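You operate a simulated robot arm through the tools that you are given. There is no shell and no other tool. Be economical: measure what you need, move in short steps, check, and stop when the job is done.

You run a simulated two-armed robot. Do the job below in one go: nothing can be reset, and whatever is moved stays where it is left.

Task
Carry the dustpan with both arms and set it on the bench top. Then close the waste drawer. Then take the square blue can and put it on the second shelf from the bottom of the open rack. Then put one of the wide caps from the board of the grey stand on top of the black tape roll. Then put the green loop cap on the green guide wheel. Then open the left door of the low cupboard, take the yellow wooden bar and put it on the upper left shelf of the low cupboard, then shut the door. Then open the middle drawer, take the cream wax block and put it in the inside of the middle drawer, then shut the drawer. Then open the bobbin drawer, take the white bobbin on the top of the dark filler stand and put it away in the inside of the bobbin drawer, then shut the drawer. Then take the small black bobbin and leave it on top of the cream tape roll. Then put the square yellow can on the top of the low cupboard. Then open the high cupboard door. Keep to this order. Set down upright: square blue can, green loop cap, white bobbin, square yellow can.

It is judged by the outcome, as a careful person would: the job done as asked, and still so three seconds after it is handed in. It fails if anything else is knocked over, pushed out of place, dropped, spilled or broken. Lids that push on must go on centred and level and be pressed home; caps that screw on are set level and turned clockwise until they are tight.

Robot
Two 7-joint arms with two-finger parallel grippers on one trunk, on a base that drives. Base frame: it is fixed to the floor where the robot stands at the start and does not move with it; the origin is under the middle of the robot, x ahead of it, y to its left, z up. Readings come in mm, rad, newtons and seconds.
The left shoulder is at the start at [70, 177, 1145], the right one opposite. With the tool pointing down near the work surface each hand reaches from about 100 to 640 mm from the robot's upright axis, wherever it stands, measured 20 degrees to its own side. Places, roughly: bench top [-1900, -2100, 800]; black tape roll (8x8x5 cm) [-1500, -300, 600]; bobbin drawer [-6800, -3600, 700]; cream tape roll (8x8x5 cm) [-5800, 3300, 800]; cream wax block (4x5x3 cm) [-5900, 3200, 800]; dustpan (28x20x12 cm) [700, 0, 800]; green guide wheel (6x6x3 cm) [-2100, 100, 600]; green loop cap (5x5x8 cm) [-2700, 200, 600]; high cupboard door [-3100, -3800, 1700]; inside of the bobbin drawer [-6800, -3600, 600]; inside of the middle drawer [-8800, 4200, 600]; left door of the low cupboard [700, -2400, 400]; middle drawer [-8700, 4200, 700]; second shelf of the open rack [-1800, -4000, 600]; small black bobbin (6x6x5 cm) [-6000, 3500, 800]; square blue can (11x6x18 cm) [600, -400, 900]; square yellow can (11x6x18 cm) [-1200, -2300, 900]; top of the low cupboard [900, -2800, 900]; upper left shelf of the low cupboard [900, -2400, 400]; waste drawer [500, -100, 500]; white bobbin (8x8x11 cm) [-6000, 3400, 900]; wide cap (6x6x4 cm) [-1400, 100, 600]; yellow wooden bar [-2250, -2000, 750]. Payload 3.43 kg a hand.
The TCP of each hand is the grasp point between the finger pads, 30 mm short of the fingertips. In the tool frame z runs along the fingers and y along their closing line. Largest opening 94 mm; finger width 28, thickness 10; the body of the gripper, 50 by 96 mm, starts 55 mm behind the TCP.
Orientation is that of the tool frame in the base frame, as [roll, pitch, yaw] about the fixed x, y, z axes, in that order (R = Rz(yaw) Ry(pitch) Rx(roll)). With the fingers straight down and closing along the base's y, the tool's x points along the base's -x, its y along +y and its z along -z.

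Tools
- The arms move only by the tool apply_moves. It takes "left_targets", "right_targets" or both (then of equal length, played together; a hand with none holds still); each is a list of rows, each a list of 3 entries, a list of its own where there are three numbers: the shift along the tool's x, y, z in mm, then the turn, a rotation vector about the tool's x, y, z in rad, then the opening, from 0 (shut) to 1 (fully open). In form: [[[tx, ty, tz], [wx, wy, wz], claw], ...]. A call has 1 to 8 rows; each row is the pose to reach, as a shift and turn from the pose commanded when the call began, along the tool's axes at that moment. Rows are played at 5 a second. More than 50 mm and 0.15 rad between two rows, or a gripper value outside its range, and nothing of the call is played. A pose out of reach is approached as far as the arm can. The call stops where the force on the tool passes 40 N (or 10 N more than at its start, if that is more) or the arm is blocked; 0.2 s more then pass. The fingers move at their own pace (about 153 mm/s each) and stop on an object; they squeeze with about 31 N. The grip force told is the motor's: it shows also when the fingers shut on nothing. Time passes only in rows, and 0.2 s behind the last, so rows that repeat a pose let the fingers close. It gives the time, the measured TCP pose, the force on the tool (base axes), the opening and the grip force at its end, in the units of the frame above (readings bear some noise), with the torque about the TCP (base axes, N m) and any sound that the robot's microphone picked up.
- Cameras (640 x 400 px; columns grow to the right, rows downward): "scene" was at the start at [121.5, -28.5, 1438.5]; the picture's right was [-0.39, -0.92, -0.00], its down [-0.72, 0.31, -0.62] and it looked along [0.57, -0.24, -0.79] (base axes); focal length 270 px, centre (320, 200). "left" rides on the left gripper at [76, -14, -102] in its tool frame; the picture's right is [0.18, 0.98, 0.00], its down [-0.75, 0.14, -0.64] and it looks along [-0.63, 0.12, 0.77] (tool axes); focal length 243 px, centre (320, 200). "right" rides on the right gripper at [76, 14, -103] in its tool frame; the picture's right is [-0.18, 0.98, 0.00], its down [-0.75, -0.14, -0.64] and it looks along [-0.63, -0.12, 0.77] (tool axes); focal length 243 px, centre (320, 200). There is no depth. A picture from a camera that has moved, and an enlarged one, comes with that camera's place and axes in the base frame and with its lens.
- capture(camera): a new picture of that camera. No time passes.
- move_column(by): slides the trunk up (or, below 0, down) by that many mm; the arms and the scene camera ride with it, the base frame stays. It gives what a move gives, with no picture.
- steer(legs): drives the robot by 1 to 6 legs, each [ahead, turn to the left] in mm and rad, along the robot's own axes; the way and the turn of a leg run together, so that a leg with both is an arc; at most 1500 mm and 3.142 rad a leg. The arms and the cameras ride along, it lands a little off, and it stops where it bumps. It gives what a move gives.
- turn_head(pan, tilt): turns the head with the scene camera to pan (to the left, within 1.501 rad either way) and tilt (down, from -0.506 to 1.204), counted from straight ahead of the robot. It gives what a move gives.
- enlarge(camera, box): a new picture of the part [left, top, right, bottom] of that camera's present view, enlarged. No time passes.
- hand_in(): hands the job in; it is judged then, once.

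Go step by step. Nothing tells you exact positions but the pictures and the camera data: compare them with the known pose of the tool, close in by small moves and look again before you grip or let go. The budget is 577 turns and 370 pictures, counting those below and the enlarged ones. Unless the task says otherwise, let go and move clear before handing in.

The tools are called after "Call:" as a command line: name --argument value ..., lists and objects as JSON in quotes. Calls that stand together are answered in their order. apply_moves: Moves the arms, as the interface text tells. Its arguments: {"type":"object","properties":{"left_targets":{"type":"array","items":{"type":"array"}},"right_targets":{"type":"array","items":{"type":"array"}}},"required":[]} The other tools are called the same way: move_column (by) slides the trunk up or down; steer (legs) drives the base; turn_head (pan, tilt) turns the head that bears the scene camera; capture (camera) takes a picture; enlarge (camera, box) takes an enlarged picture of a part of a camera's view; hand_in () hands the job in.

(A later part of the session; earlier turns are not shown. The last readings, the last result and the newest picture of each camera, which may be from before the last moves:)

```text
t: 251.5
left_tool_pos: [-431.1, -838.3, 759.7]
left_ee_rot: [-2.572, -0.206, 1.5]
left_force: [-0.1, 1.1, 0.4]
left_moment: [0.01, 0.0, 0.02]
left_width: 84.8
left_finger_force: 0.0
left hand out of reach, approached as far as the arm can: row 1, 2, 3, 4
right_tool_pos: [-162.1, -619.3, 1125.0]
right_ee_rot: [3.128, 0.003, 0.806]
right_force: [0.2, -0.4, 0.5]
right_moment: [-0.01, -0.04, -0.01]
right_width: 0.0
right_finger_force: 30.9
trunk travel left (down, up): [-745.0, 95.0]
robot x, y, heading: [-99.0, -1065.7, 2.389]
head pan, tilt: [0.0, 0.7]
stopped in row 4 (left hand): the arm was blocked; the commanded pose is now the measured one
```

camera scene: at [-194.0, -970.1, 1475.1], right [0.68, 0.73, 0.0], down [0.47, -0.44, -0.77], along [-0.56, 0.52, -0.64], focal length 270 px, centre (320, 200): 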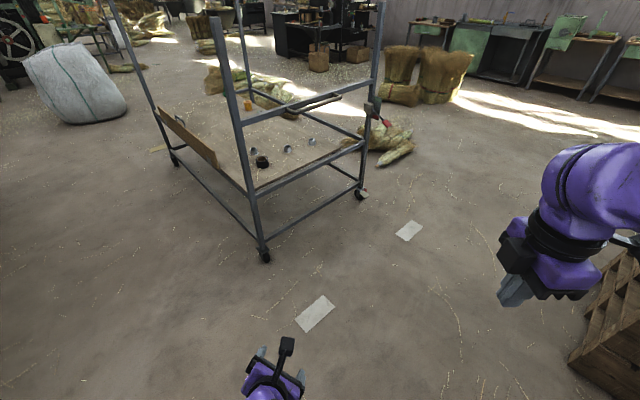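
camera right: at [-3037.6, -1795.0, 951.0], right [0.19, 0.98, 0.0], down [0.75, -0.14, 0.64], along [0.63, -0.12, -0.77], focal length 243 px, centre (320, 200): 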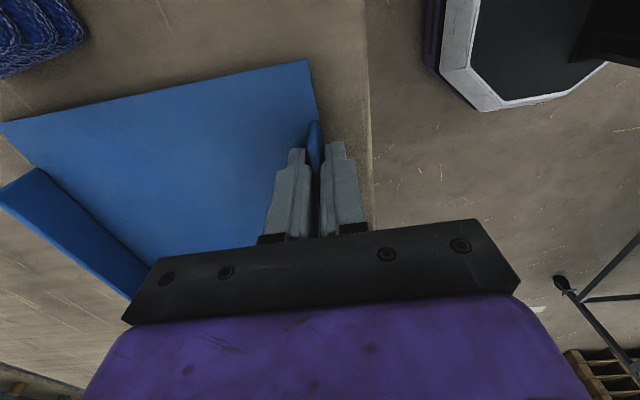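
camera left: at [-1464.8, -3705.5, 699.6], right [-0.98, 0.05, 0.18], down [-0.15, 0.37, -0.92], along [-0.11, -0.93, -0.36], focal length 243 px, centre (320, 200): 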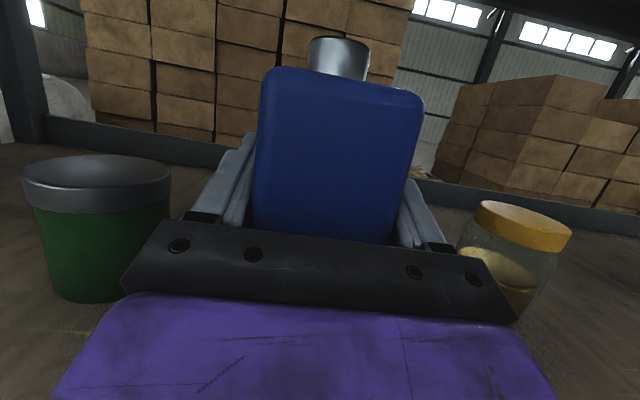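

Call:
turn_head --pan 0.4 --tilt 1.0

Call:
capture --camera "scene"

```text
t: 252.4
left_tool_pos: [-430.3, -839.4, 759.3]
left_ee_rot: [-2.573, -0.208, 1.498]
left_force: [0.5, -0.1, 0.2]
left_moment: [-0.02, 0.0, 0.04]
left_width: 84.9
left_finger_force: 0.1
right_tool_pos: [-161.1, -620.1, 1125.8]
right_ee_rot: [3.129, 0.004, 0.807]
right_force: [0.5, 0.2, -0.7]
right_moment: [-0.03, 0.02, 0.01]
right_width: 0.0
right_finger_force: 31.1
trunk travel left (down, up): [-745.0, 95.0]
robot x, y, heading: [-98.6, -1063.1, 2.39]
head pan, tilt: [0.4, 1.0]
```

```text
291 pictures are left
camera scene: at [-197.3, -1003.8, 1451.7], right [0.35, 0.94, 0.0], down [0.79, -0.29, -0.54], along [-0.51, 0.19, -0.84], focal length 270 px, centre (320, 200)
```

scene: 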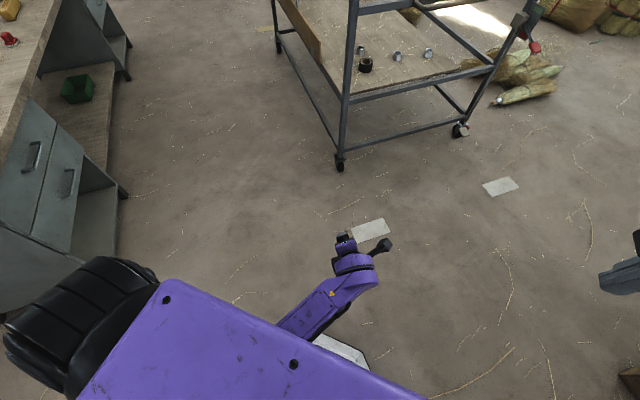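

Call:
apply_moves --left_targets '[[[13, -36, 2], [0, 0, 0], 0.9], [[27, -71, 4], [0, 0, 0], 0.9], [[40, -106, 5], [0, 0, 0], 0.9], [[54, -142, 7], [0, 0, 0], 0.9], [[67, -178, 9], [0, 0, 0], 0.9]]'

```text
t: 253.4
left_tool_pos: [-468.4, -825.5, 777.9]
left_ee_rot: [-2.47, -0.079, 1.479]
left_force: [-0.1, -0.3, 0.4]
left_moment: [0.04, -0.03, 0.0]
left_width: 84.9
left_finger_force: 0.1
left hand out of reach, approached as far as the arm can: row 1, 2, 3, 4
right_tool_pos: [-160.2, -620.2, 1125.8]
right_ee_rot: [3.129, 0.004, 0.808]
right_force: [0.4, -0.3, 1.1]
right_moment: [0.01, 0.02, 0.01]
right_width: 0.1
right_finger_force: 31.2
trunk travel left (down, up): [-745.0, 95.0]
robot x, y, heading: [-97.1, -1065.6, 2.389]
head pan, tilt: [0.4, 1.0]
stopped in row 4 (left hand): the arm was blocked; the commanded pose is now the measured one
```

Call:
apply_moves --left_targets '[[[0, 0, 0], [-0.096, 0.021, 0.094], 0.9], [[0, 0, 0], [-0.192, 0.042, 0.188], 0.9], [[0, 0, 0], [-0.288, 0.063, 0.282], 0.9], [[0, 0, 0], [-0.384, 0.085, 0.377], 0.9], [[0, 0, 0], [-0.48, 0.106, 0.471], 0.9], [[0, 0, 0], [-0.576, 0.127, 0.565], 0.9], [[0, 0, 0], [-0.672, 0.148, 0.659], 0.9]]'

```text
t: 255.0
left_tool_pos: [-466.0, -825.8, 777.8]
left_ee_rot: [-2.474, -0.082, 1.48]
left_force: [-0.5, -0.6, 0.9]
left_moment: [-0.03, -0.02, -0.03]
left_width: 84.4
left_finger_force: 0.0
left hand out of reach, approached as far as the arm can: row 1, 2, 3, 4, 5, 6, 7
right_tool_pos: [-159.1, -621.8, 1126.2]
right_ee_rot: [3.128, 0.003, 0.806]
right_force: [0.0, -0.5, -0.6]
right_moment: [-0.03, -0.03, -0.01]
right_width: 0.0
right_finger_force: 31.0
trunk travel left (down, up): [-745.0, 95.0]
robot x, y, heading: [-96.7, -1062.3, 2.389]
head pan, tilt: [0.4, 1.0]
```

Call:
apply_moves --left_targets '[[[1, -9, -12], [-0.005, 0.116, -0.087], 0.9], [[2, -18, -24], [-0.009, 0.232, -0.173], 0.9], [[4, -28, -36], [-0.014, 0.348, -0.26], 0.9], [[5, -37, -48], [-0.019, 0.464, -0.346], 0.9], [[6, -46, -60], [-0.023, 0.58, -0.433], 0.9], [[7, -56, -72], [-0.028, 0.696, -0.519], 0.9], [[8, -65, -84], [-0.033, 0.812, -0.606], 0.9], [[9, -74, -94], [-0.037, 0.928, -0.692], 0.9]]'

```text
t: 256.8
left_tool_pos: [-469.3, -825.6, 899.1]
left_ee_rot: [-2.507, -1.243, 1.465]
left_force: [0.0, 0.4, 0.5]
left_moment: [-0.02, 0.01, -0.02]
left_width: 84.7
left_finger_force: 0.0
left hand out of reach, approached as far as the arm can: row 2, 3, 4, 5, 6
right_tool_pos: [-161.1, -620.6, 1125.2]
right_ee_rot: [3.13, 0.004, 0.807]
right_force: [-0.2, 0.6, -0.7]
right_moment: [0.0, 0.0, -0.03]
right_width: 0.0
right_finger_force: 31.0
trunk travel left (down, up): [-745.0, 95.0]
robot x, y, heading: [-99.2, -1062.1, 2.393]
head pan, tilt: [0.4, 1.0]
```

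Call:
apply_moves --left_targets '[[[6, -12, 2], [-0.137, 0.043, -0.003], 0.9], [[12, -23, 3], [-0.274, 0.086, -0.007], 0.9], [[18, -35, 5], [-0.411, 0.129, -0.01], 0.9], [[24, -46, 7], [-0.548, 0.172, -0.014], 0.9], [[30, -58, 8], [-0.685, 0.215, -0.017], 0.9], [[36, -69, 10], [-0.822, 0.258, -0.021], 0.9], [[42, -81, 11], [-0.96, 0.301, -0.024], 0.9], [[48, -92, 13], [-1.097, 0.344, -0.028], 0.9]]'

```text
t: 258.6
left_tool_pos: [-550.0, -843.7, 956.9]
left_ee_rot: [2.758, -1.565, 1.376]
left_force: [0.2, 0.1, 0.7]
left_moment: [0.0, 0.0, -0.01]
left_width: 84.7
left_finger_force: 0.1
left hand out of reach, approached as far as the arm can: row 5
right_tool_pos: [-160.4, -621.3, 1125.2]
right_ee_rot: [3.13, 0.004, 0.807]
right_force: [-0.1, 0.2, 0.1]
right_moment: [-0.06, 0.02, 0.0]
right_width: 0.1
right_finger_force: 31.2
trunk travel left (down, up): [-745.0, 95.0]
robot x, y, heading: [-92.8, -1064.3, 2.39]
head pan, tilt: [0.4, 1.0]
```

Call:
apply_moves --left_targets '[[[0, 0, 0], [0, -0.149, 0], 0.9], [[0, 0, 0], [0, -0.298, 0], 0.9], [[0, 0, 0], [0, -0.447, 0], 0.9], [[0, 0, 0], [0, -0.596, 0], 0.9], [[0, 0, 0], [0, -0.745, 0], 0.9], [[0, 0, 0], [0, -0.894, 0], 0.9], [[0, 0, 0], [0, -1.043, 0], 0.9], [[0, 0, 0], [0, -1.19, 0], 0.9]]'

Call:
apply_moves --left_targets '[[[0, 0, 0], [0, -0.13, 0], 0.9], [[0, 0, 0], [0, -0.26, 0], 0.9], [[0, 0, 0], [0, -0.38, 0], 0.9]]'

```text
t: 260.4
left_tool_pos: [-549.0, -842.1, 958.5]
left_ee_rot: [3.14, -0.373, 0.994]
left_force: [0.8, 1.2, 0.0]
left_moment: [-0.03, 0.0, -0.03]
left_width: 84.7
left_finger_force: 0.2
right_tool_pos: [-159.7, -619.6, 1124.6]
right_ee_rot: [3.13, 0.005, 0.806]
right_force: [0.4, 1.0, -1.2]
right_moment: [0.01, 0.01, -0.01]
right_width: 0.0
right_finger_force: 30.9
trunk travel left (down, up): [-745.0, 95.0]
robot x, y, heading: [-99.4, -1063.0, 2.388]
head pan, tilt: [0.4, 1.0]
```

```text
t: 261.2
left_tool_pos: [-552.0, -844.4, 958.4]
left_ee_rot: [-3.141, 0.007, 0.993]
left_force: [0.3, 0.1, -1.2]
left_moment: [-0.01, 0.01, -0.01]
left_width: 84.5
left_finger_force: 0.2
right_tool_pos: [-160.5, -620.5, 1125.8]
right_ee_rot: [3.129, 0.003, 0.806]
right_force: [-0.3, 0.2, 0.1]
right_moment: [0.0, -0.01, -0.03]
right_width: 0.0
right_finger_force: 31.2
trunk travel left (down, up): [-745.0, 95.0]
robot x, y, heading: [-97.1, -1061.7, 2.39]
head pan, tilt: [0.4, 1.0]
```

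Now the left hand points down comfortably. I'll roll it to the usual orientation and drive to the cart's south side.

Call:
apply_moves --left_targets '[[[0, 0, 0], [0, 0, 0.149], 0.9], [[0, 0, 0], [0, 0, 0.298], 0.9], [[0, 0, 0], [0, 0, 0.447], 0.9], [[0, 0, 0], [0, 0, 0.596], 0.9], [[0, 0, 0], [0, 0, 0.745], 0.9], [[0, 0, 0], [0, 0, 0.894], 0.9], [[0, 0, 0], [0, 0, 1.043], 0.9], [[0, 0, 0], [0, 0, 1.19], 0.9]]'

Call:
apply_moves --left_targets '[[[0, 0, 0], [0, 0, 0.149], 0.9], [[0, 0, 0], [0, 0, 0.298], 0.9], [[0, 0, 0], [0, 0, 0.447], 0.9], [[0, 0, 0], [0, 0, 0.55], 0.9]]'

Call:
steer --legs '[[0, 0.75], [1330, 0], [0, -1.57]]'

Call:
turn_head --pan 0.1 --tilt 0.7

Call:
capture --camera "scene"

```text
t: 263.0
left_tool_pos: [-551.1, -843.2, 958.5]
left_ee_rot: [3.137, -0.001, -0.199]
left_force: [-0.2, 0.4, 0.7]
left_moment: [-0.02, -0.03, 0.01]
left_width: 84.4
left_finger_force: 0.1
right_tool_pos: [-160.7, -621.4, 1125.8]
right_ee_rot: [3.13, 0.003, 0.807]
right_force: [-0.1, -0.2, 0.0]
right_moment: [-0.01, -0.01, 0.0]
right_width: 0.0
right_finger_force: 30.7
trunk travel left (down, up): [-745.0, 95.0]
robot x, y, heading: [-97.1, -1067.8, 2.391]
head pan, tilt: [0.4, 1.0]
```

```text
t: 264.0
left_tool_pos: [-550.7, -844.6, 958.8]
left_ee_rot: [3.141, -0.003, -0.748]
left_force: [0.7, 0.8, 0.2]
left_moment: [-0.03, 0.03, 0.0]
left_width: 84.6
left_finger_force: 0.1
right_tool_pos: [-160.9, -621.6, 1126.2]
right_ee_rot: [3.131, 0.002, 0.806]
right_force: [0.4, 0.1, -0.4]
right_moment: [0.03, 0.0, -0.01]
right_width: 0.0
right_finger_force: 30.7
trunk travel left (down, up): [-745.0, 95.0]
robot x, y, heading: [-96.1, -1062.7, 2.39]
head pan, tilt: [0.4, 1.0]
```

```text
t: 276.7
left_tool_pos: [-1627.4, -636.7, 959.2]
left_ee_rot: [3.14, -0.002, -1.523]
left_force: [-0.5, -0.5, -0.1]
left_moment: [0.01, -0.01, -0.04]
left_width: 84.5
left_finger_force: 0.0
right_tool_pos: [-1193.9, -751.5, 1126.1]
right_ee_rot: [3.129, 0.003, 0.028]
right_force: [-1.5, -0.1, 0.8]
right_moment: [0.02, -0.01, -0.03]
right_width: 0.0
right_finger_force: 30.8
trunk travel left (down, up): [-745.0, 95.0]
robot x, y, heading: [-1462.4, -1112.3, 1.61]
head pan, tilt: [0.4, 1.0]
```

```text
t: 277.5
left_tool_pos: [-1626.9, -636.9, 959.3]
left_ee_rot: [3.139, -0.002, -1.523]
left_force: [-0.1, 0.4, 0.6]
left_moment: [-0.01, -0.03, 0.0]
left_width: 84.7
left_finger_force: 0.1
right_tool_pos: [-1192.7, -750.9, 1125.8]
right_ee_rot: [3.127, 0.004, 0.028]
right_force: [-0.7, 0.3, 0.2]
right_moment: [-0.02, 0.03, -0.01]
right_width: 0.0
right_finger_force: 30.9
trunk travel left (down, up): [-745.0, 95.0]
robot x, y, heading: [-1457.1, -1112.7, 1.613]
head pan, tilt: [0.099, 0.7]
```

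```text
290 pictures are left
camera scene: at [-1470.6, -976.5, 1475.0], right [0.99, 0.14, 0.0], down [0.09, -0.64, -0.76], along [-0.11, 0.76, -0.64], focal length 270 px, centre (320, 200)
```

scene: 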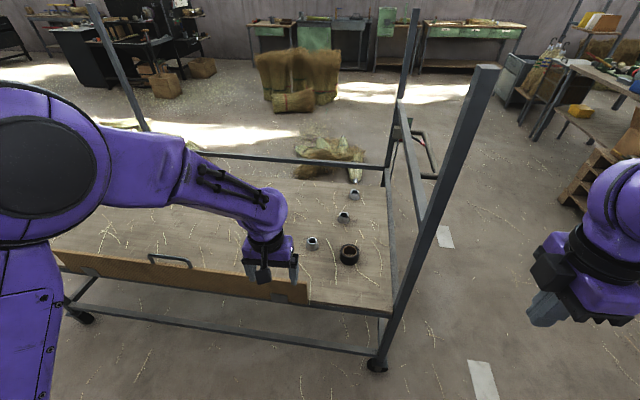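

Call:
enlarge --camera "scene" --box '[290, 180, 390, 280]'

```text
4.00 times, centred on (340, 230) of scene
camera zoom: at [-1470.6, -976.5, 1475.0], right [0.99, 0.14, 0.0], down [0.09, -0.64, -0.76], along [-0.11, 0.76, -0.64], focal length 1079 px, centre (240, 80)
```

zoom: 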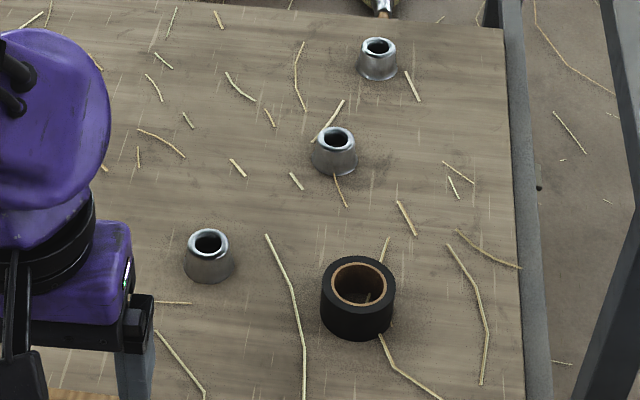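

All three are the same metal cone caps. The nearest is at about (-1617, -212) and the roll at about (-1453, -267). I'll drive in and lower.

Call:
steer --legs '[[0, -0.03], [310, 0]]'

Call:
move_column --by -250

Call:
capture --camera "scene"

Call:
capture --camera "left"

```text
t: 279.9
left_tool_pos: [-1622.4, -325.6, 959.9]
left_ee_rot: [3.138, 0.0, -1.546]
left_force: [0.4, -1.0, 0.1]
left_moment: [0.02, -0.02, 0.01]
left_width: 84.6
left_finger_force: 0.2
right_tool_pos: [-1190.2, -449.2, 1126.8]
right_ee_rot: [3.13, 0.005, 0.007]
right_force: [0.2, -0.5, 1.0]
right_moment: [-0.01, 0.02, 0.02]
right_width: 0.0
right_finger_force: 31.2
trunk travel left (down, up): [-745.0, 95.0]
robot x, y, heading: [-1465.6, -801.6, 1.591]
head pan, tilt: [0.099, 0.7]
```

```text
t: 282.5
left_tool_pos: [-1622.4, -325.0, 709.8]
left_ee_rot: [3.138, -0.002, -1.548]
left_force: [-0.3, -0.7, -0.3]
left_moment: [0.05, -0.01, -0.03]
left_width: 84.4
left_finger_force: 0.1
right_tool_pos: [-1189.9, -450.0, 875.9]
right_ee_rot: [3.129, 0.003, 0.007]
right_force: [0.2, -0.1, 0.3]
right_moment: [0.01, 0.02, 0.05]
right_width: 0.2
right_finger_force: 31.1
trunk travel left (down, up): [-495.0, 345.0]
robot x, y, heading: [-1468.6, -800.7, 1.594]
head pan, tilt: [0.099, 0.7]
```

```text
288 pictures are left
camera scene: at [-1472.2, -667.5, 1225.1], right [0.99, 0.12, 0.0], down [0.08, -0.64, -0.76], along [-0.09, 0.76, -0.64], focal length 270 px, centre (320, 200)
```

scene: 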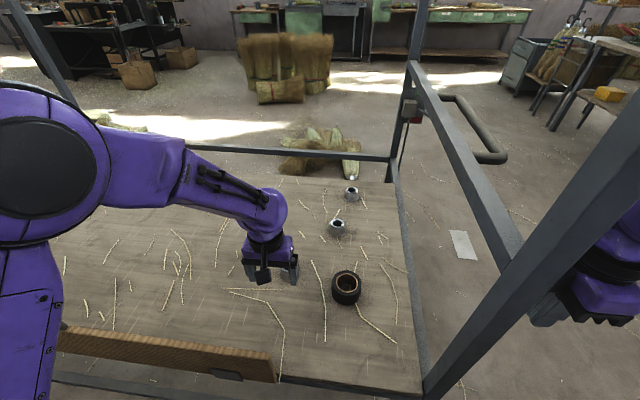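

```text
287 pictures are left
camera left: at [-1606.4, -401.4, 811.8], right [-0.98, -0.21, 0.0], down [-0.16, 0.75, 0.64], along [-0.14, 0.63, -0.77], focal length 243 px, centre (320, 200)
```

left: 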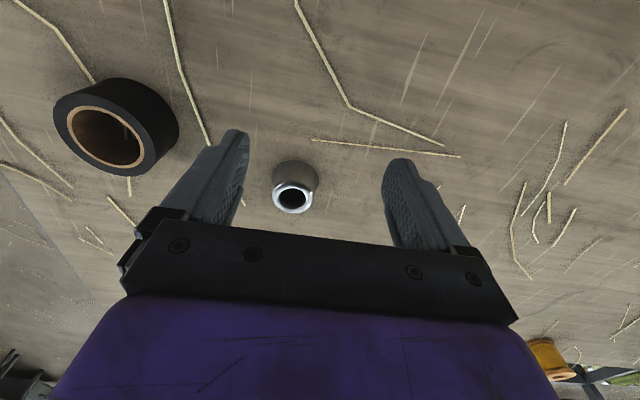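

The roll's top is at z≈631 (deck ≈581), at (-1453, -277), and the cap is centred at (-1615, -241). I'll move over the cap and down.

Call:
apply_moves --left_targets '[[[-42, -4, 10], [0, 0, 0], 0.9], [[-84, -7, 20], [0, 0, 0], 0.9], [[-84, -7, 55], [0, 0, 0], 0.9]]'

Call:
capture --camera "left"

```text
t: 283.3
left_tool_pos: [-1619.2, -238.2, 655.9]
left_ee_rot: [3.139, -0.001, -1.546]
left_force: [-0.2, 0.0, -0.8]
left_moment: [-0.03, -0.01, 0.01]
left_width: 84.8
left_finger_force: 0.1
right_tool_pos: [-1190.7, -448.1, 874.8]
right_ee_rot: [3.13, 0.003, 0.007]
right_force: [0.4, -0.3, -0.3]
right_moment: [0.01, 0.01, 0.03]
right_width: 0.0
right_finger_force: 31.7
trunk travel left (down, up): [-495.0, 345.0]
robot x, y, heading: [-1463.1, -801.3, 1.591]
head pan, tilt: [0.099, 0.7]
```

```text
286 pictures are left
camera left: at [-1602.0, -314.8, 758.7], right [-0.98, -0.21, 0.0], down [-0.16, 0.75, 0.64], along [-0.14, 0.63, -0.77], focal length 243 px, centre (320, 200)
```

left: 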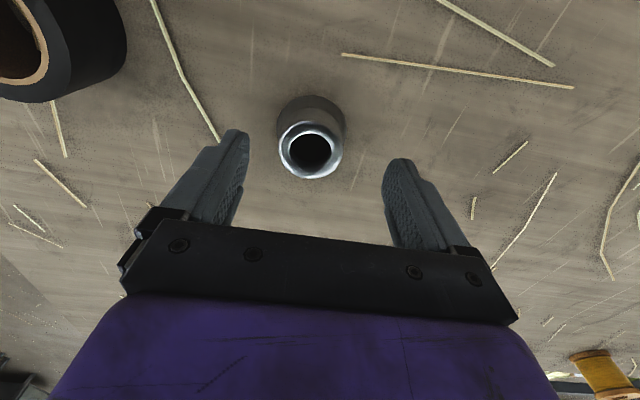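

Call:
apply_moves --left_targets '[[[0, -6, 15], [0, 0, 0], 0.9], [[0, -6, 43], [0, 0, 0], 0.9]]'

Call:
apply_moves --left_targets '[[[0, 0, 0], [0, 0, 0], 0.5], [[0, 0, 0], [0, 0, 0], 0.0], [[0, 0, 0], [0, 0, 0], 0.0], [[0, 0, 0], [0, 0, 0], 0.0]]'

Call:
apply_moves --left_targets '[[[0, 0, -30], [0, 0, 0], 0.0], [[0, 0, -75], [0, 0, 0], 0.0]]'

Call:
capture --camera "left"

Call:
capture --camera "scene"

```text
t: 283.9
left_tool_pos: [-1610.5, -239.2, 611.7]
left_ee_rot: [3.141, -0.003, -1.546]
left_force: [0.2, -0.2, -1.2]
left_moment: [0.01, -0.03, 0.01]
left_width: 84.7
left_finger_force: 0.1
right_tool_pos: [-1189.3, -449.0, 876.3]
right_ee_rot: [3.131, 0.004, 0.007]
right_force: [-0.9, -0.7, 0.5]
right_moment: [0.0, -0.02, 0.01]
right_width: 0.0
right_finger_force: 30.7
trunk travel left (down, up): [-495.0, 345.0]
robot x, y, heading: [-1462.9, -802.5, 1.585]
head pan, tilt: [0.099, 0.7]
```

```text
t: 284.9
left_tool_pos: [-1612.0, -241.6, 611.8]
left_ee_rot: [3.137, -0.001, -1.548]
left_force: [-0.3, -0.7, 0.7]
left_moment: [0.0, -0.02, -0.01]
left_width: 56.6
left_finger_force: 31.0
right_tool_pos: [-1190.0, -448.8, 876.2]
right_ee_rot: [3.129, 0.004, 0.008]
right_force: [-0.2, 0.0, 0.1]
right_moment: [0.01, -0.05, 0.01]
right_width: 0.0
right_finger_force: 30.7
trunk travel left (down, up): [-495.0, 345.0]
robot x, y, heading: [-1460.9, -803.5, 1.585]
head pan, tilt: [0.099, 0.7]
```

```text
t: 285.5
left_tool_pos: [-1613.5, -242.5, 687.4]
left_ee_rot: [3.139, -0.003, -1.546]
left_force: [0.4, -0.1, 0.0]
left_moment: [0.01, 0.02, 0.01]
left_width: 56.8
left_finger_force: 31.3
right_tool_pos: [-1189.8, -451.0, 875.5]
right_ee_rot: [3.131, 0.003, 0.006]
right_force: [-0.4, -0.9, 0.2]
right_moment: [0.03, 0.0, 0.01]
right_width: 0.0
right_finger_force: 30.5
trunk travel left (down, up): [-495.0, 345.0]
robot x, y, heading: [-1465.6, -802.1, 1.595]
head pan, tilt: [0.099, 0.7]
```

```text
285 pictures are left
camera left: at [-1597.7, -319.4, 790.7], right [-0.98, -0.21, 0.0], down [-0.16, 0.75, 0.64], along [-0.14, 0.63, -0.77], focal length 243 px, centre (320, 200)
```

left: 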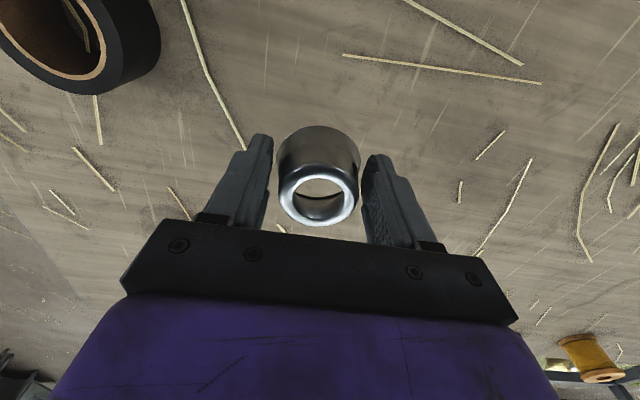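

```text
284 pictures are left
camera scene: at [-1472.2, -668.3, 1225.1], right [0.99, 0.12, 0.0], down [0.08, -0.64, -0.77], along [-0.09, 0.76, -0.64], focal length 270 px, centre (320, 200)
```

scene: 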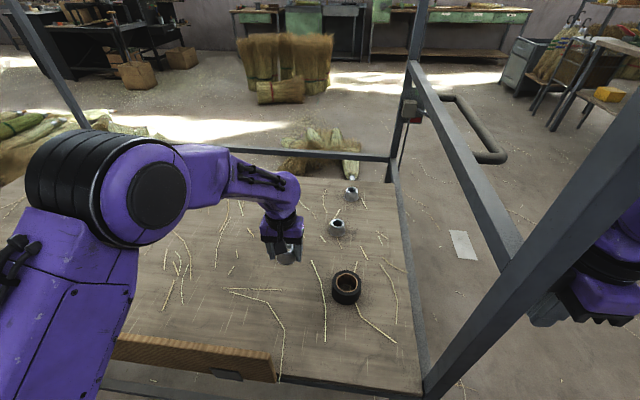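

The cap is held level. I'll move it over the black roll.

Call:
apply_moves --left_targets '[[[10, -40, -15], [0, 0, 0], 0], [[20, -80, -15], [0, 0, 0], 0], [[30, -120, -15], [0, 0, 0], 0], [[39, -159, -15], [0, 0, 0], 0], [[39, -159, -15], [0, 0, 0], 0]]'

Call:
capture --camera "left"

Call:
enlarge --camera "scene" --box '[280, 200, 420, 320]'

```text
t: 286.7
left_tool_pos: [-1457.9, -267.5, 704.9]
left_ee_rot: [-3.116, -0.003, -1.513]
left_force: [0.3, 0.3, -0.9]
left_moment: [-0.01, -0.02, 0.01]
left_width: 56.6
left_finger_force: 31.0
right_tool_pos: [-1189.7, -449.0, 877.1]
right_ee_rot: [3.129, 0.003, 0.007]
right_force: [0.9, 0.4, 0.0]
right_moment: [-0.03, -0.01, 0.03]
right_width: 0.0
right_finger_force: 30.5
trunk travel left (down, up): [-495.0, 345.0]
robot x, y, heading: [-1465.3, -804.2, 1.59]
head pan, tilt: [0.099, 0.7]
```

```text
283 pictures are left
camera left: at [-1444.2, -343.5, 807.5], right [-0.97, -0.24, -0.03], down [-0.2, 0.75, 0.64], along [-0.13, 0.62, -0.77], focal length 243 px, centre (320, 200)
```

left: 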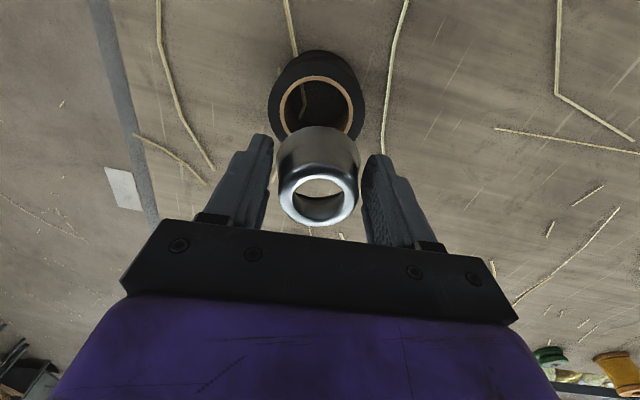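

```text
3.33 times, centred on (350, 260) of scene
camera zoom: at [-1472.2, -667.4, 1225.1], right [0.99, 0.12, 0.0], down [0.08, -0.64, -0.76], along [-0.09, 0.76, -0.64], focal length 899 px, centre (220, 0)
```

zoom: 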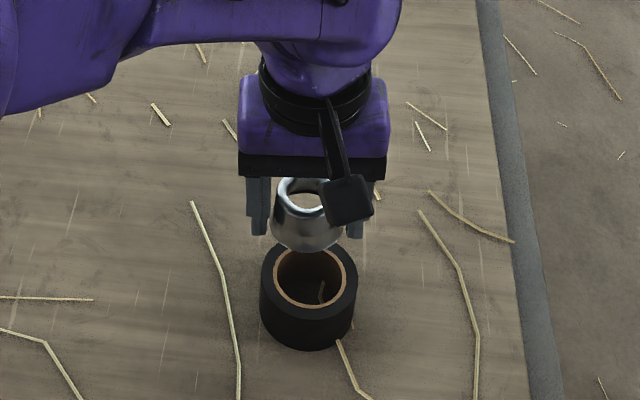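

Call:
apply_moves --left_targets '[[[12, -4, 0], [-0.026, 0, 0], 0], [[12, -4, 0], [-0.026, 0, 0], 0], [[12, -4, 10], [-0.026, 0, 0], 0], [[12, -4, 20], [-0.026, 0, 0], 0]]'

Call:
capture --camera "left"

Call:
enlarge --camera "scene" --box '[310, 220, 390, 300]'

```text
t: 287.7
left_tool_pos: [-1452.5, -280.9, 689.2]
left_ee_rot: [-3.139, -0.001, -1.521]
left_force: [0.2, -0.1, 0.3]
left_moment: [-0.01, 0.0, 0.01]
left_width: 56.7
left_finger_force: 31.0
right_tool_pos: [-1189.8, -449.1, 875.7]
right_ee_rot: [3.128, 0.003, 0.005]
right_force: [0.5, 0.3, 0.4]
right_moment: [0.01, 0.02, 0.0]
right_width: 0.0
right_finger_force: 30.6
trunk travel left (down, up): [-495.0, 345.0]
robot x, y, heading: [-1462.7, -799.7, 1.588]
head pan, tilt: [0.099, 0.7]
```

```text
281 pictures are left
camera left: at [-1434.4, -357.2, 791.2], right [-0.97, -0.23, 0.0], down [-0.18, 0.75, 0.64], along [-0.15, 0.62, -0.77], focal length 243 px, centre (320, 200)
```

left: 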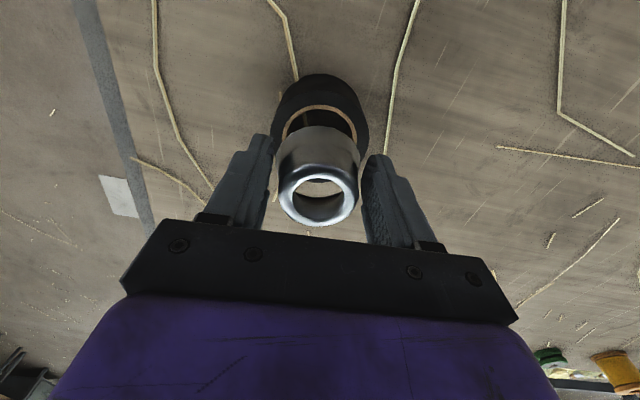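

```text
5.00 times, centred on (350, 260) of scene
camera zoom: at [-1472.1, -667.3, 1225.1], right [0.99, 0.12, 0.0], down [0.08, -0.64, -0.76], along [-0.09, 0.76, -0.64], focal length 1348 px, centre (170, -100)
```

zoom: 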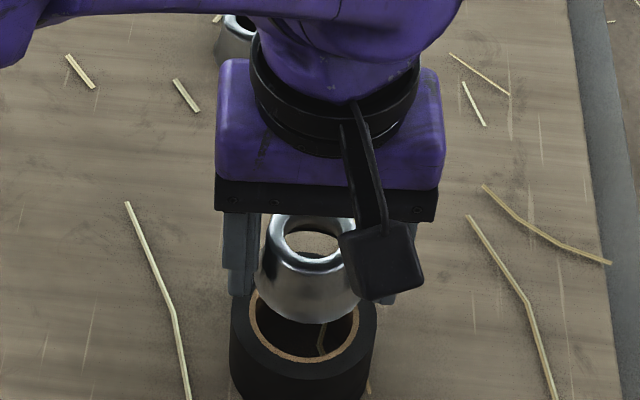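

The cap and the roll are aligned within a few millimetres. Lowering.

Call:
apply_moves --left_targets '[[[0, 0, 12], [0, 0, 0], 0], [[0, 0, 20], [0, 0, 0], 0], [[0, 0, 23], [0, 0, 0], 0]]'

Call:
enlarge --camera "scene" --box '[310, 220, 390, 300]'

```text
t: 288.5
left_tool_pos: [-1450.4, -283.2, 660.8]
left_ee_rot: [3.128, -0.005, -1.526]
left_force: [-0.7, 0.0, -0.4]
left_moment: [0.0, -0.01, 0.01]
left_width: 56.3
left_finger_force: 30.7
right_tool_pos: [-1189.7, -448.4, 876.1]
right_ee_rot: [3.132, 0.003, 0.007]
right_force: [0.5, -0.2, 0.6]
right_moment: [-0.01, 0.0, 0.02]
right_width: 0.1
right_finger_force: 31.3
trunk travel left (down, up): [-495.0, 345.0]
robot x, y, heading: [-1459.5, -806.3, 1.592]
head pan, tilt: [0.099, 0.7]
```

```text
5.00 times, centred on (350, 260) of scene
camera zoom: at [-1472.1, -667.2, 1225.0], right [0.99, 0.12, 0.0], down [0.08, -0.64, -0.76], along [-0.09, 0.76, -0.64], focal length 1348 px, centre (170, -100)
```

zoom: 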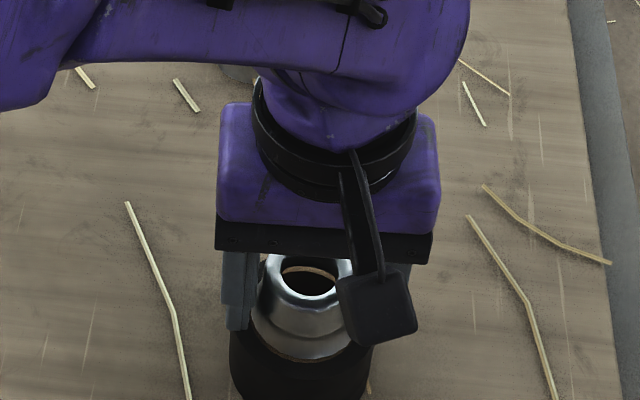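

Call:
apply_moves --left_targets '[[[0, -1, 2], [0.013, 0, 0], 0], [[-1, -1, 4], [0.013, 0, 0], 0]]'

Call:
enlarge --camera "scene" --box '[310, 220, 390, 300]'

Call:
capture --camera "left"

```text
t: 289.1
left_tool_pos: [-1449.7, -282.4, 657.3]
left_ee_rot: [-3.14, -0.004, -1.529]
left_force: [0.3, 0.4, -0.7]
left_moment: [0.0, -0.01, -0.03]
left_width: 56.4
left_finger_force: 30.5
right_tool_pos: [-1190.7, -449.3, 875.9]
right_ee_rot: [3.129, 0.003, 0.007]
right_force: [0.3, 1.1, -0.3]
right_moment: [0.0, -0.03, -0.02]
right_width: 0.3
right_finger_force: 31.5
trunk travel left (down, up): [-495.0, 345.0]
robot x, y, heading: [-1461.6, -804.0, 1.59]
head pan, tilt: [0.099, 0.7]
```

```text
5.00 times, centred on (350, 260) of scene
camera zoom: at [-1472.1, -667.3, 1225.1], right [0.99, 0.12, 0.0], down [0.08, -0.64, -0.76], along [-0.09, 0.76, -0.64], focal length 1348 px, centre (170, -100)
```

zoom: 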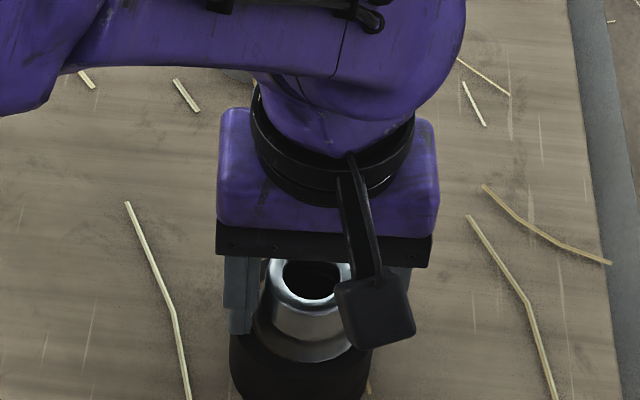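

```text
277 pictures are left
camera left: at [-1433.5, -358.2, 760.1], right [-0.97, -0.23, 0.0], down [-0.17, 0.75, 0.64], along [-0.15, 0.62, -0.77], focal length 243 px, centre (320, 200)
```

left: 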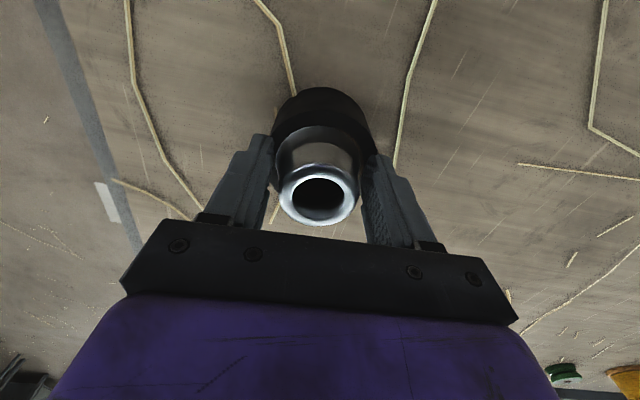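

Call:
apply_moves --left_targets '[[[0, 0, 2], [0, 0, 0], 0], [[0, 0, 4], [0, 0, 0], 0], [[0, 0, 6], [0, 0, 0], 0]]'

Call:
capture --camera "left"

```text
t: 289.9
left_tool_pos: [-1451.1, -282.0, 655.5]
left_ee_rot: [-3.141, 0.007, -1.529]
left_force: [1.4, 2.6, 32.8]
left_moment: [0.31, -0.06, -0.3]
left_width: 57.0
left_finger_force: 30.9
right_tool_pos: [-1189.9, -452.1, 876.8]
right_ee_rot: [3.132, 0.003, 0.007]
right_force: [0.0, 1.0, -0.4]
right_moment: [0.03, -0.02, -0.02]
right_width: 0.1
right_finger_force: 30.8
trunk travel left (down, up): [-495.0, 345.0]
robot x, y, heading: [-1460.4, -802.4, 1.591]
head pan, tilt: [0.099, 0.7]
```

```text
276 pictures are left
camera left: at [-1433.7, -359.8, 756.9], right [-0.97, -0.22, 0.0], down [-0.17, 0.74, 0.65], along [-0.14, 0.63, -0.76], focal length 243 px, centre (320, 200)
```

left: 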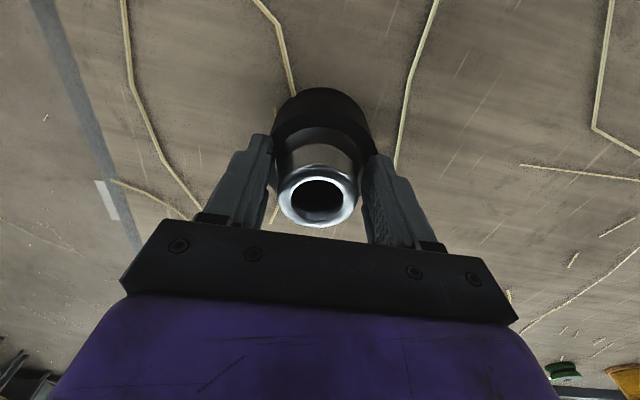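

Seated, with contact force. Releasing.

Call:
apply_moves --left_targets '[[[0, 0, -3], [0, 0, 0], 0], [[0, 0, -3], [0, 0, 0], 0.8], [[0, 0, -3], [0, 0, 0], 0.8], [[0, 0, -40], [0, 0, 0], 0.8], [[0, 0, -85], [0, 0, 0], 0.8], [[0, 0, -130], [0, 0, 0], 0.8]]'

Call:
capture --camera "left"

Call:
enlarge --camera "scene" --box '[300, 220, 400, 320]'

```text
t: 291.3
left_tool_pos: [-1454.5, -282.9, 774.2]
left_ee_rot: [3.14, -0.023, -1.519]
left_force: [-2.0, 0.8, 1.9]
left_moment: [-0.09, -0.07, 0.01]
left_width: 74.9
left_finger_force: 0.0
right_tool_pos: [-1190.1, -449.6, 875.3]
right_ee_rot: [3.131, 0.004, 0.006]
right_force: [0.2, 0.4, 0.2]
right_moment: [-0.02, -0.02, -0.01]
right_width: 0.0
right_finger_force: 31.1
trunk travel left (down, up): [-495.0, 345.0]
robot x, y, heading: [-1466.4, -805.4, 1.591]
head pan, tilt: [0.099, 0.7]
```

```text
275 pictures are left
camera left: at [-1438.2, -356.6, 878.0], right [-0.97, -0.24, 0.0], down [-0.18, 0.76, 0.62], along [-0.15, 0.61, -0.78], focal length 243 px, centre (320, 200)
```

left: 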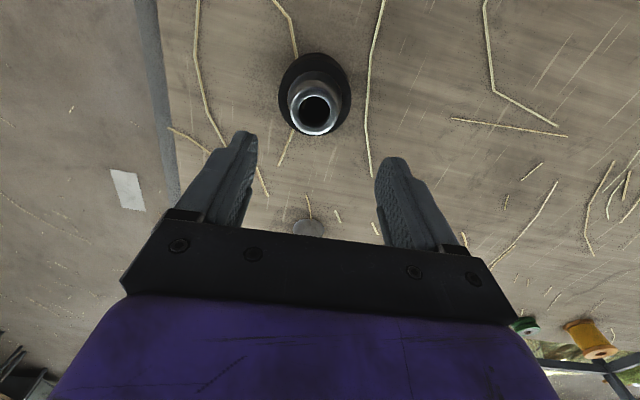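

```text
4.00 times, centred on (350, 270) of scene
camera zoom: at [-1472.1, -667.4, 1224.9], right [0.99, 0.12, 0.0], down [0.08, -0.64, -0.76], along [-0.09, 0.76, -0.64], focal length 1079 px, centre (200, -80)
```

zoom: 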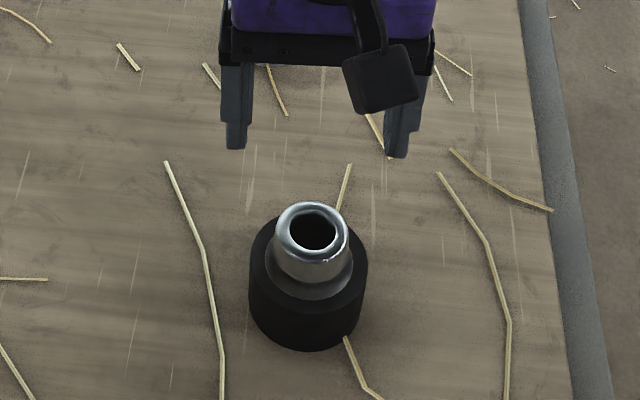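

The cap sits centred on the roll. Next come the green loop cap and guide wheel further west on the cart, so I'll raise, back out and move along.

Call:
move_column --by 250

Call:
steer --legs '[[-320, 0], [0, 1.55], [800, 0], [0, -1.57]]'

Call:
turn_head --pan 0 --tilt 0.6

Call:
capture --camera "scene"

```text
t: 293.9
left_tool_pos: [-1450.6, -282.2, 1034.0]
left_ee_rot: [-3.132, -0.006, -1.524]
left_force: [-0.4, 1.0, -0.4]
left_moment: [-0.02, 0.03, -0.03]
left_width: 75.1
left_finger_force: 0.2
right_tool_pos: [-1190.3, -448.1, 1125.8]
right_ee_rot: [3.13, 0.003, 0.005]
right_force: [-0.1, 0.5, -0.1]
right_moment: [-0.03, -0.03, 0.02]
right_width: 0.0
right_finger_force: 31.1
trunk travel left (down, up): [-745.0, 95.0]
robot x, y, heading: [-1467.5, -798.4, 1.584]
head pan, tilt: [0.099, 0.7]
```

```text
t: 307.7
left_tool_pos: [-2262.8, -622.4, 1035.6]
left_ee_rot: [-3.131, -0.002, -1.536]
left_force: [0.3, -0.1, 0.1]
left_moment: [0.0, -0.01, 0.0]
left_width: 75.1
left_finger_force: 0.0
right_tool_pos: [-2004.5, -791.7, 1126.3]
right_ee_rot: [3.131, 0.003, -0.007]
right_force: [0.5, 0.1, 0.3]
right_moment: [-0.01, 0.03, -0.02]
right_width: 0.0
right_finger_force: 31.2
trunk travel left (down, up): [-745.0, 95.0]
robot x, y, heading: [-2282.1, -1144.1, 1.582]
head pan, tilt: [0.099, 0.7]
```

```text
t: 308.4
left_tool_pos: [-2264.4, -620.8, 1036.9]
left_ee_rot: [-3.128, -0.001, -1.533]
left_force: [-0.4, 0.3, -0.7]
left_moment: [-0.01, 0.0, -0.01]
left_width: 75.1
left_finger_force: 0.1
right_tool_pos: [-2003.9, -792.7, 1124.7]
right_ee_rot: [3.129, 0.003, -0.006]
right_force: [-0.2, -0.2, 0.4]
right_moment: [0.03, -0.01, 0.0]
right_width: 0.1
right_finger_force: 31.2
trunk travel left (down, up): [-745.0, 95.0]
robot x, y, heading: [-2280.0, -1141.0, 1.582]
head pan, tilt: [0.0, 0.6]
```

```text
273 pictures are left
camera scene: at [-2280.2, -1003.3, 1483.7], right [1.0, 0.01, 0.0], down [0.0, -0.57, -0.82], along [-0.01, 0.82, -0.57], focal length 270 px, centre (320, 200)
```

scene: 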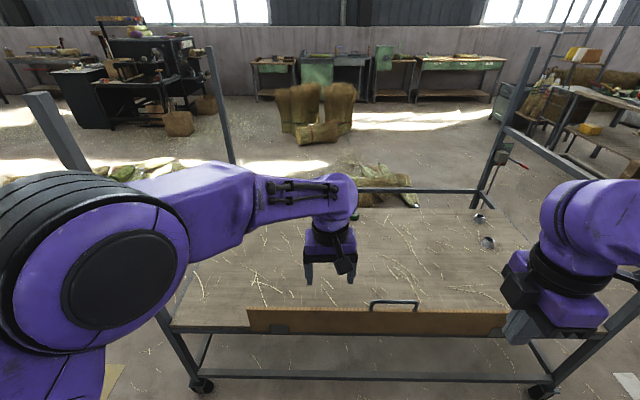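

Call:
apply_moves --left_targets '[[[25, 40, 0], [0, 0, 0], 0.8], [[50, 80, 0], [0, 0, 0], 0.8], [[75, 120, 0], [0, 0, 0], 0.8], [[100, 160, 0], [0, 0, 0], 0.8], [[120, 200, 0], [0, 0, 0], 0.8]]'

Call:
capture --camera "scene"

```text
t: 309.6
left_tool_pos: [-2465.1, -749.6, 1034.6]
left_ee_rot: [-3.128, -0.001, -1.536]
left_force: [-0.9, 0.8, 0.2]
left_moment: [-0.01, -0.04, -0.02]
left_width: 75.2
left_finger_force: 0.0
right_tool_pos: [-2006.2, -792.8, 1126.4]
right_ee_rot: [3.13, 0.004, -0.006]
right_force: [0.1, 0.7, 0.5]
right_moment: [0.0, -0.02, 0.01]
right_width: 0.0
right_finger_force: 31.4
trunk travel left (down, up): [-745.0, 95.0]
robot x, y, heading: [-2282.0, -1143.6, 1.581]
head pan, tilt: [0.0, 0.6]
```

```text
272 pictures are left
camera scene: at [-2282.6, -1004.4, 1483.8], right [1.0, 0.01, 0.0], down [0.01, -0.56, -0.83], along [-0.01, 0.83, -0.56], focal length 270 px, centre (320, 200)
```

scene: 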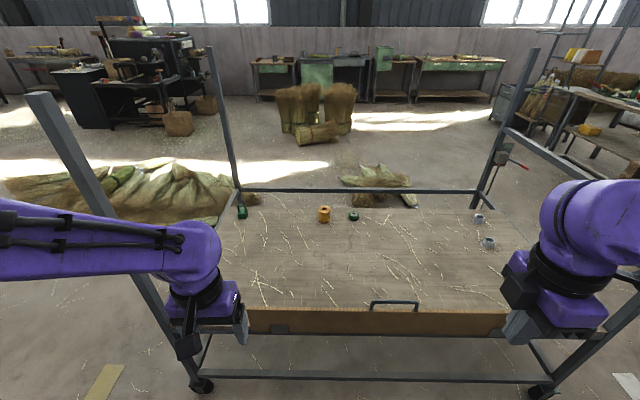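

Call:
enlarge --camera "scene" --box '[200, 160, 400, 290]'

```text
3.08 times, centred on (300, 225) of scene
camera zoom: at [-2282.6, -1004.4, 1483.8], right [1.0, 0.01, 0.0], down [0.01, -0.56, -0.83], along [-0.01, 0.83, -0.56], focal length 830 px, centre (382, 123)
```

zoom: 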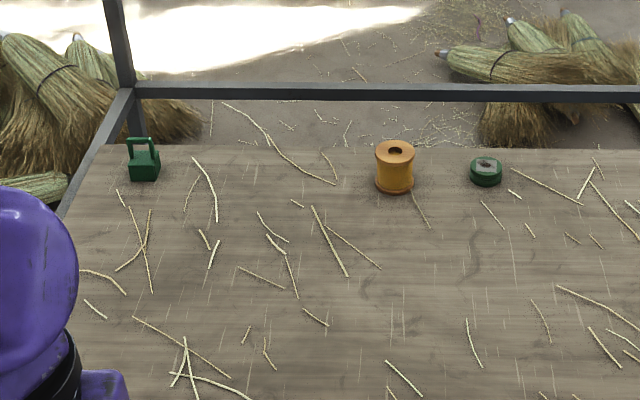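

The green loop cap (about (-2717, 155)) and the green guide wheel (about (-2113, 156)) lie near the cart's north edge, so I'll go round to the north side. First I roll the left hand so its camera points left, clear of the north rail.

Call:
apply_moves --left_targets '[[[0, 0, 0], [0, 0, 0.149], 0.8], [[0, 0, 0], [0, 0, 0.298], 0.8], [[0, 0, 0], [0, 0, 0.447], 0.8], [[0, 0, 0], [0, 0, 0.596], 0.8], [[0, 0, 0], [0, 0, 0.745], 0.8], [[0, 0, 0], [0, 0, 0.894], 0.8], [[0, 0, 0], [0, 0, 1.043], 0.8], [[0, 0, 0], [0, 0, 1.19], 0.8]]'

Call:
apply_moves --left_targets '[[[0, 0, 0], [0, 0, 0.149], 0.8], [[0, 0, 0], [0, 0, 0.298], 0.8], [[0, 0, 0], [0, 0, 0.4], 0.8]]'

Call:
steer --legs '[[0, 1.56], [1270, 0], [0, -1.57]]'

Call:
capture --camera "scene"

```text
t: 311.4
left_tool_pos: [-2460.1, -749.5, 1034.4]
left_ee_rot: [-3.136, 0.009, -2.731]
left_force: [0.4, 0.7, 0.2]
left_moment: [-0.02, -0.01, -0.02]
left_width: 75.1
left_finger_force: 0.1
right_tool_pos: [-2005.3, -792.2, 1125.5]
right_ee_rot: [3.129, 0.004, -0.003]
right_force: [0.0, 0.8, -0.5]
right_moment: [0.01, -0.01, -0.02]
right_width: 0.1
right_finger_force: 30.2
trunk travel left (down, up): [-745.0, 95.0]
robot x, y, heading: [-2280.5, -1143.3, 1.582]
head pan, tilt: [0.0, 0.6]
```

```text
t: 312.2
left_tool_pos: [-2458.7, -748.8, 1033.8]
left_ee_rot: [-3.139, 0.011, -3.129]
left_force: [0.0, -0.4, -0.2]
left_moment: [-0.01, 0.03, 0.0]
left_width: 75.5
left_finger_force: 0.1
right_tool_pos: [-2004.1, -792.1, 1125.4]
right_ee_rot: [3.13, 0.003, -0.005]
right_force: [0.7, 0.0, -0.4]
right_moment: [0.01, -0.03, 0.02]
right_width: 0.0
right_finger_force: 31.1
trunk travel left (down, up): [-745.0, 95.0]
robot x, y, heading: [-2282.8, -1144.9, 1.572]
head pan, tilt: [0.0, 0.6]
```

```text
t: 326.3
left_tool_pos: [-3736.6, -787.5, 1034.3]
left_ee_rot: [-3.141, 0.01, -3.109]
left_force: [-0.6, 0.9, -1.0]
left_moment: [-0.02, -0.03, 0.01]
left_width: 74.9
left_finger_force: 0.0
right_tool_pos: [-3282.4, -823.3, 1125.6]
right_ee_rot: [3.128, 0.003, 0.011]
right_force: [-0.5, 0.1, 1.2]
right_moment: [-0.01, -0.01, 0.01]
right_width: 0.2
right_finger_force: 31.2
trunk travel left (down, up): [-745.0, 95.0]
robot x, y, heading: [-3556.7, -1180.9, 1.597]
head pan, tilt: [0.0, 0.6]
```

```text
270 pictures are left
camera scene: at [-3554.2, -1039.7, 1483.7], right [1.0, 0.03, 0.0], down [0.01, -0.56, -0.83], along [-0.02, 0.82, -0.57], focal length 270 px, centre (320, 200)
```

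scene: 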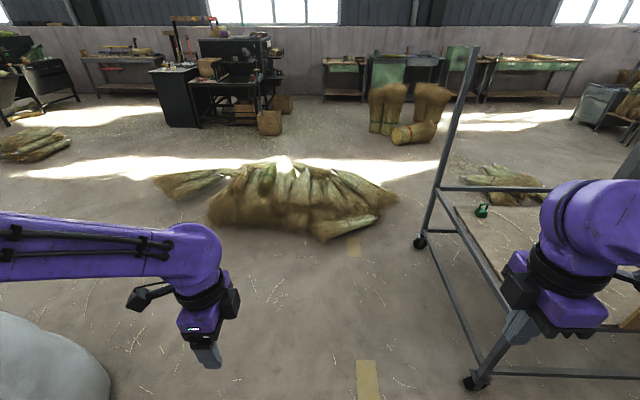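

The plank ends at about y≈300 and the cart's frame at y≈530. Broom piles block the west entry to the north side, but north of the cart there is a gap between the piles, x≈-2100 to -2850. I'll go round by the east and look.

Call:
steer --legs '[[0, -1.567], [1350, 0], [1350, 0], [0, 1.55], [1500, 0], [1500, 0]]'

Call:
turn_head --pan 0.9 --tilt 0.5

Call:
capture --camera "scene"

```text
t: 353.1
left_tool_pos: [-1058.4, 709.1, 1034.2]
left_ee_rot: [-3.138, 0.012, -3.121]
left_force: [-0.2, 0.2, 0.1]
left_moment: [-0.02, 0.0, -0.01]
left_width: 75.3
left_finger_force: 0.1
right_tool_pos: [-602.7, 669.5, 1124.6]
right_ee_rot: [3.126, 0.005, -0.001]
right_force: [0.5, -0.1, 0.0]
right_moment: [-0.04, 0.0, 0.02]
right_width: 0.1
right_finger_force: 30.6
trunk travel left (down, up): [-745.0, 95.0]
robot x, y, heading: [-876.5, 318.9, 1.588]
head pan, tilt: [0.0, 0.6]
stopped in leg 5: the robot was blocked; the commanded pose is now the measured one
```

```text
t: 354.3
left_tool_pos: [-1058.2, 707.4, 1033.5]
left_ee_rot: [-3.139, 0.009, -3.122]
left_force: [0.1, -0.2, 0.5]
left_moment: [0.0, 0.01, -0.01]
left_width: 75.4
left_finger_force: 0.0
right_tool_pos: [-604.1, 667.7, 1126.0]
right_ee_rot: [3.129, 0.004, 0.0]
right_force: [0.7, 0.2, -0.1]
right_moment: [0.0, -0.02, 0.01]
right_width: 0.1
right_finger_force: 31.6
trunk travel left (down, up): [-745.0, 95.0]
robot x, y, heading: [-878.6, 314.1, 1.589]
head pan, tilt: [0.901, 0.499]
```

```text
269 pictures are left
camera scene: at [-949.1, 422.2, 1492.7], right [0.61, 0.79, 0.0], down [0.38, -0.29, -0.88], along [-0.7, 0.54, -0.48], focal length 270 px, centre (320, 200)
```

scene: 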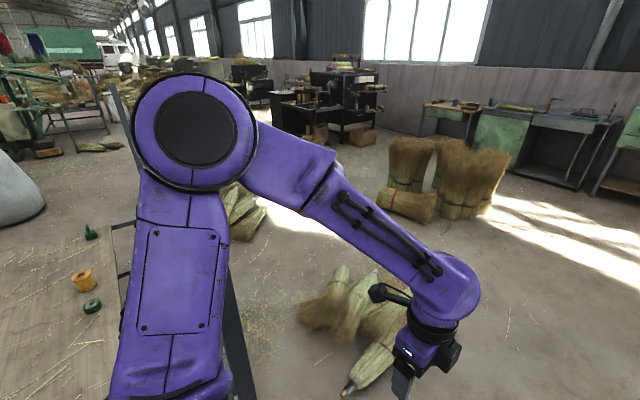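

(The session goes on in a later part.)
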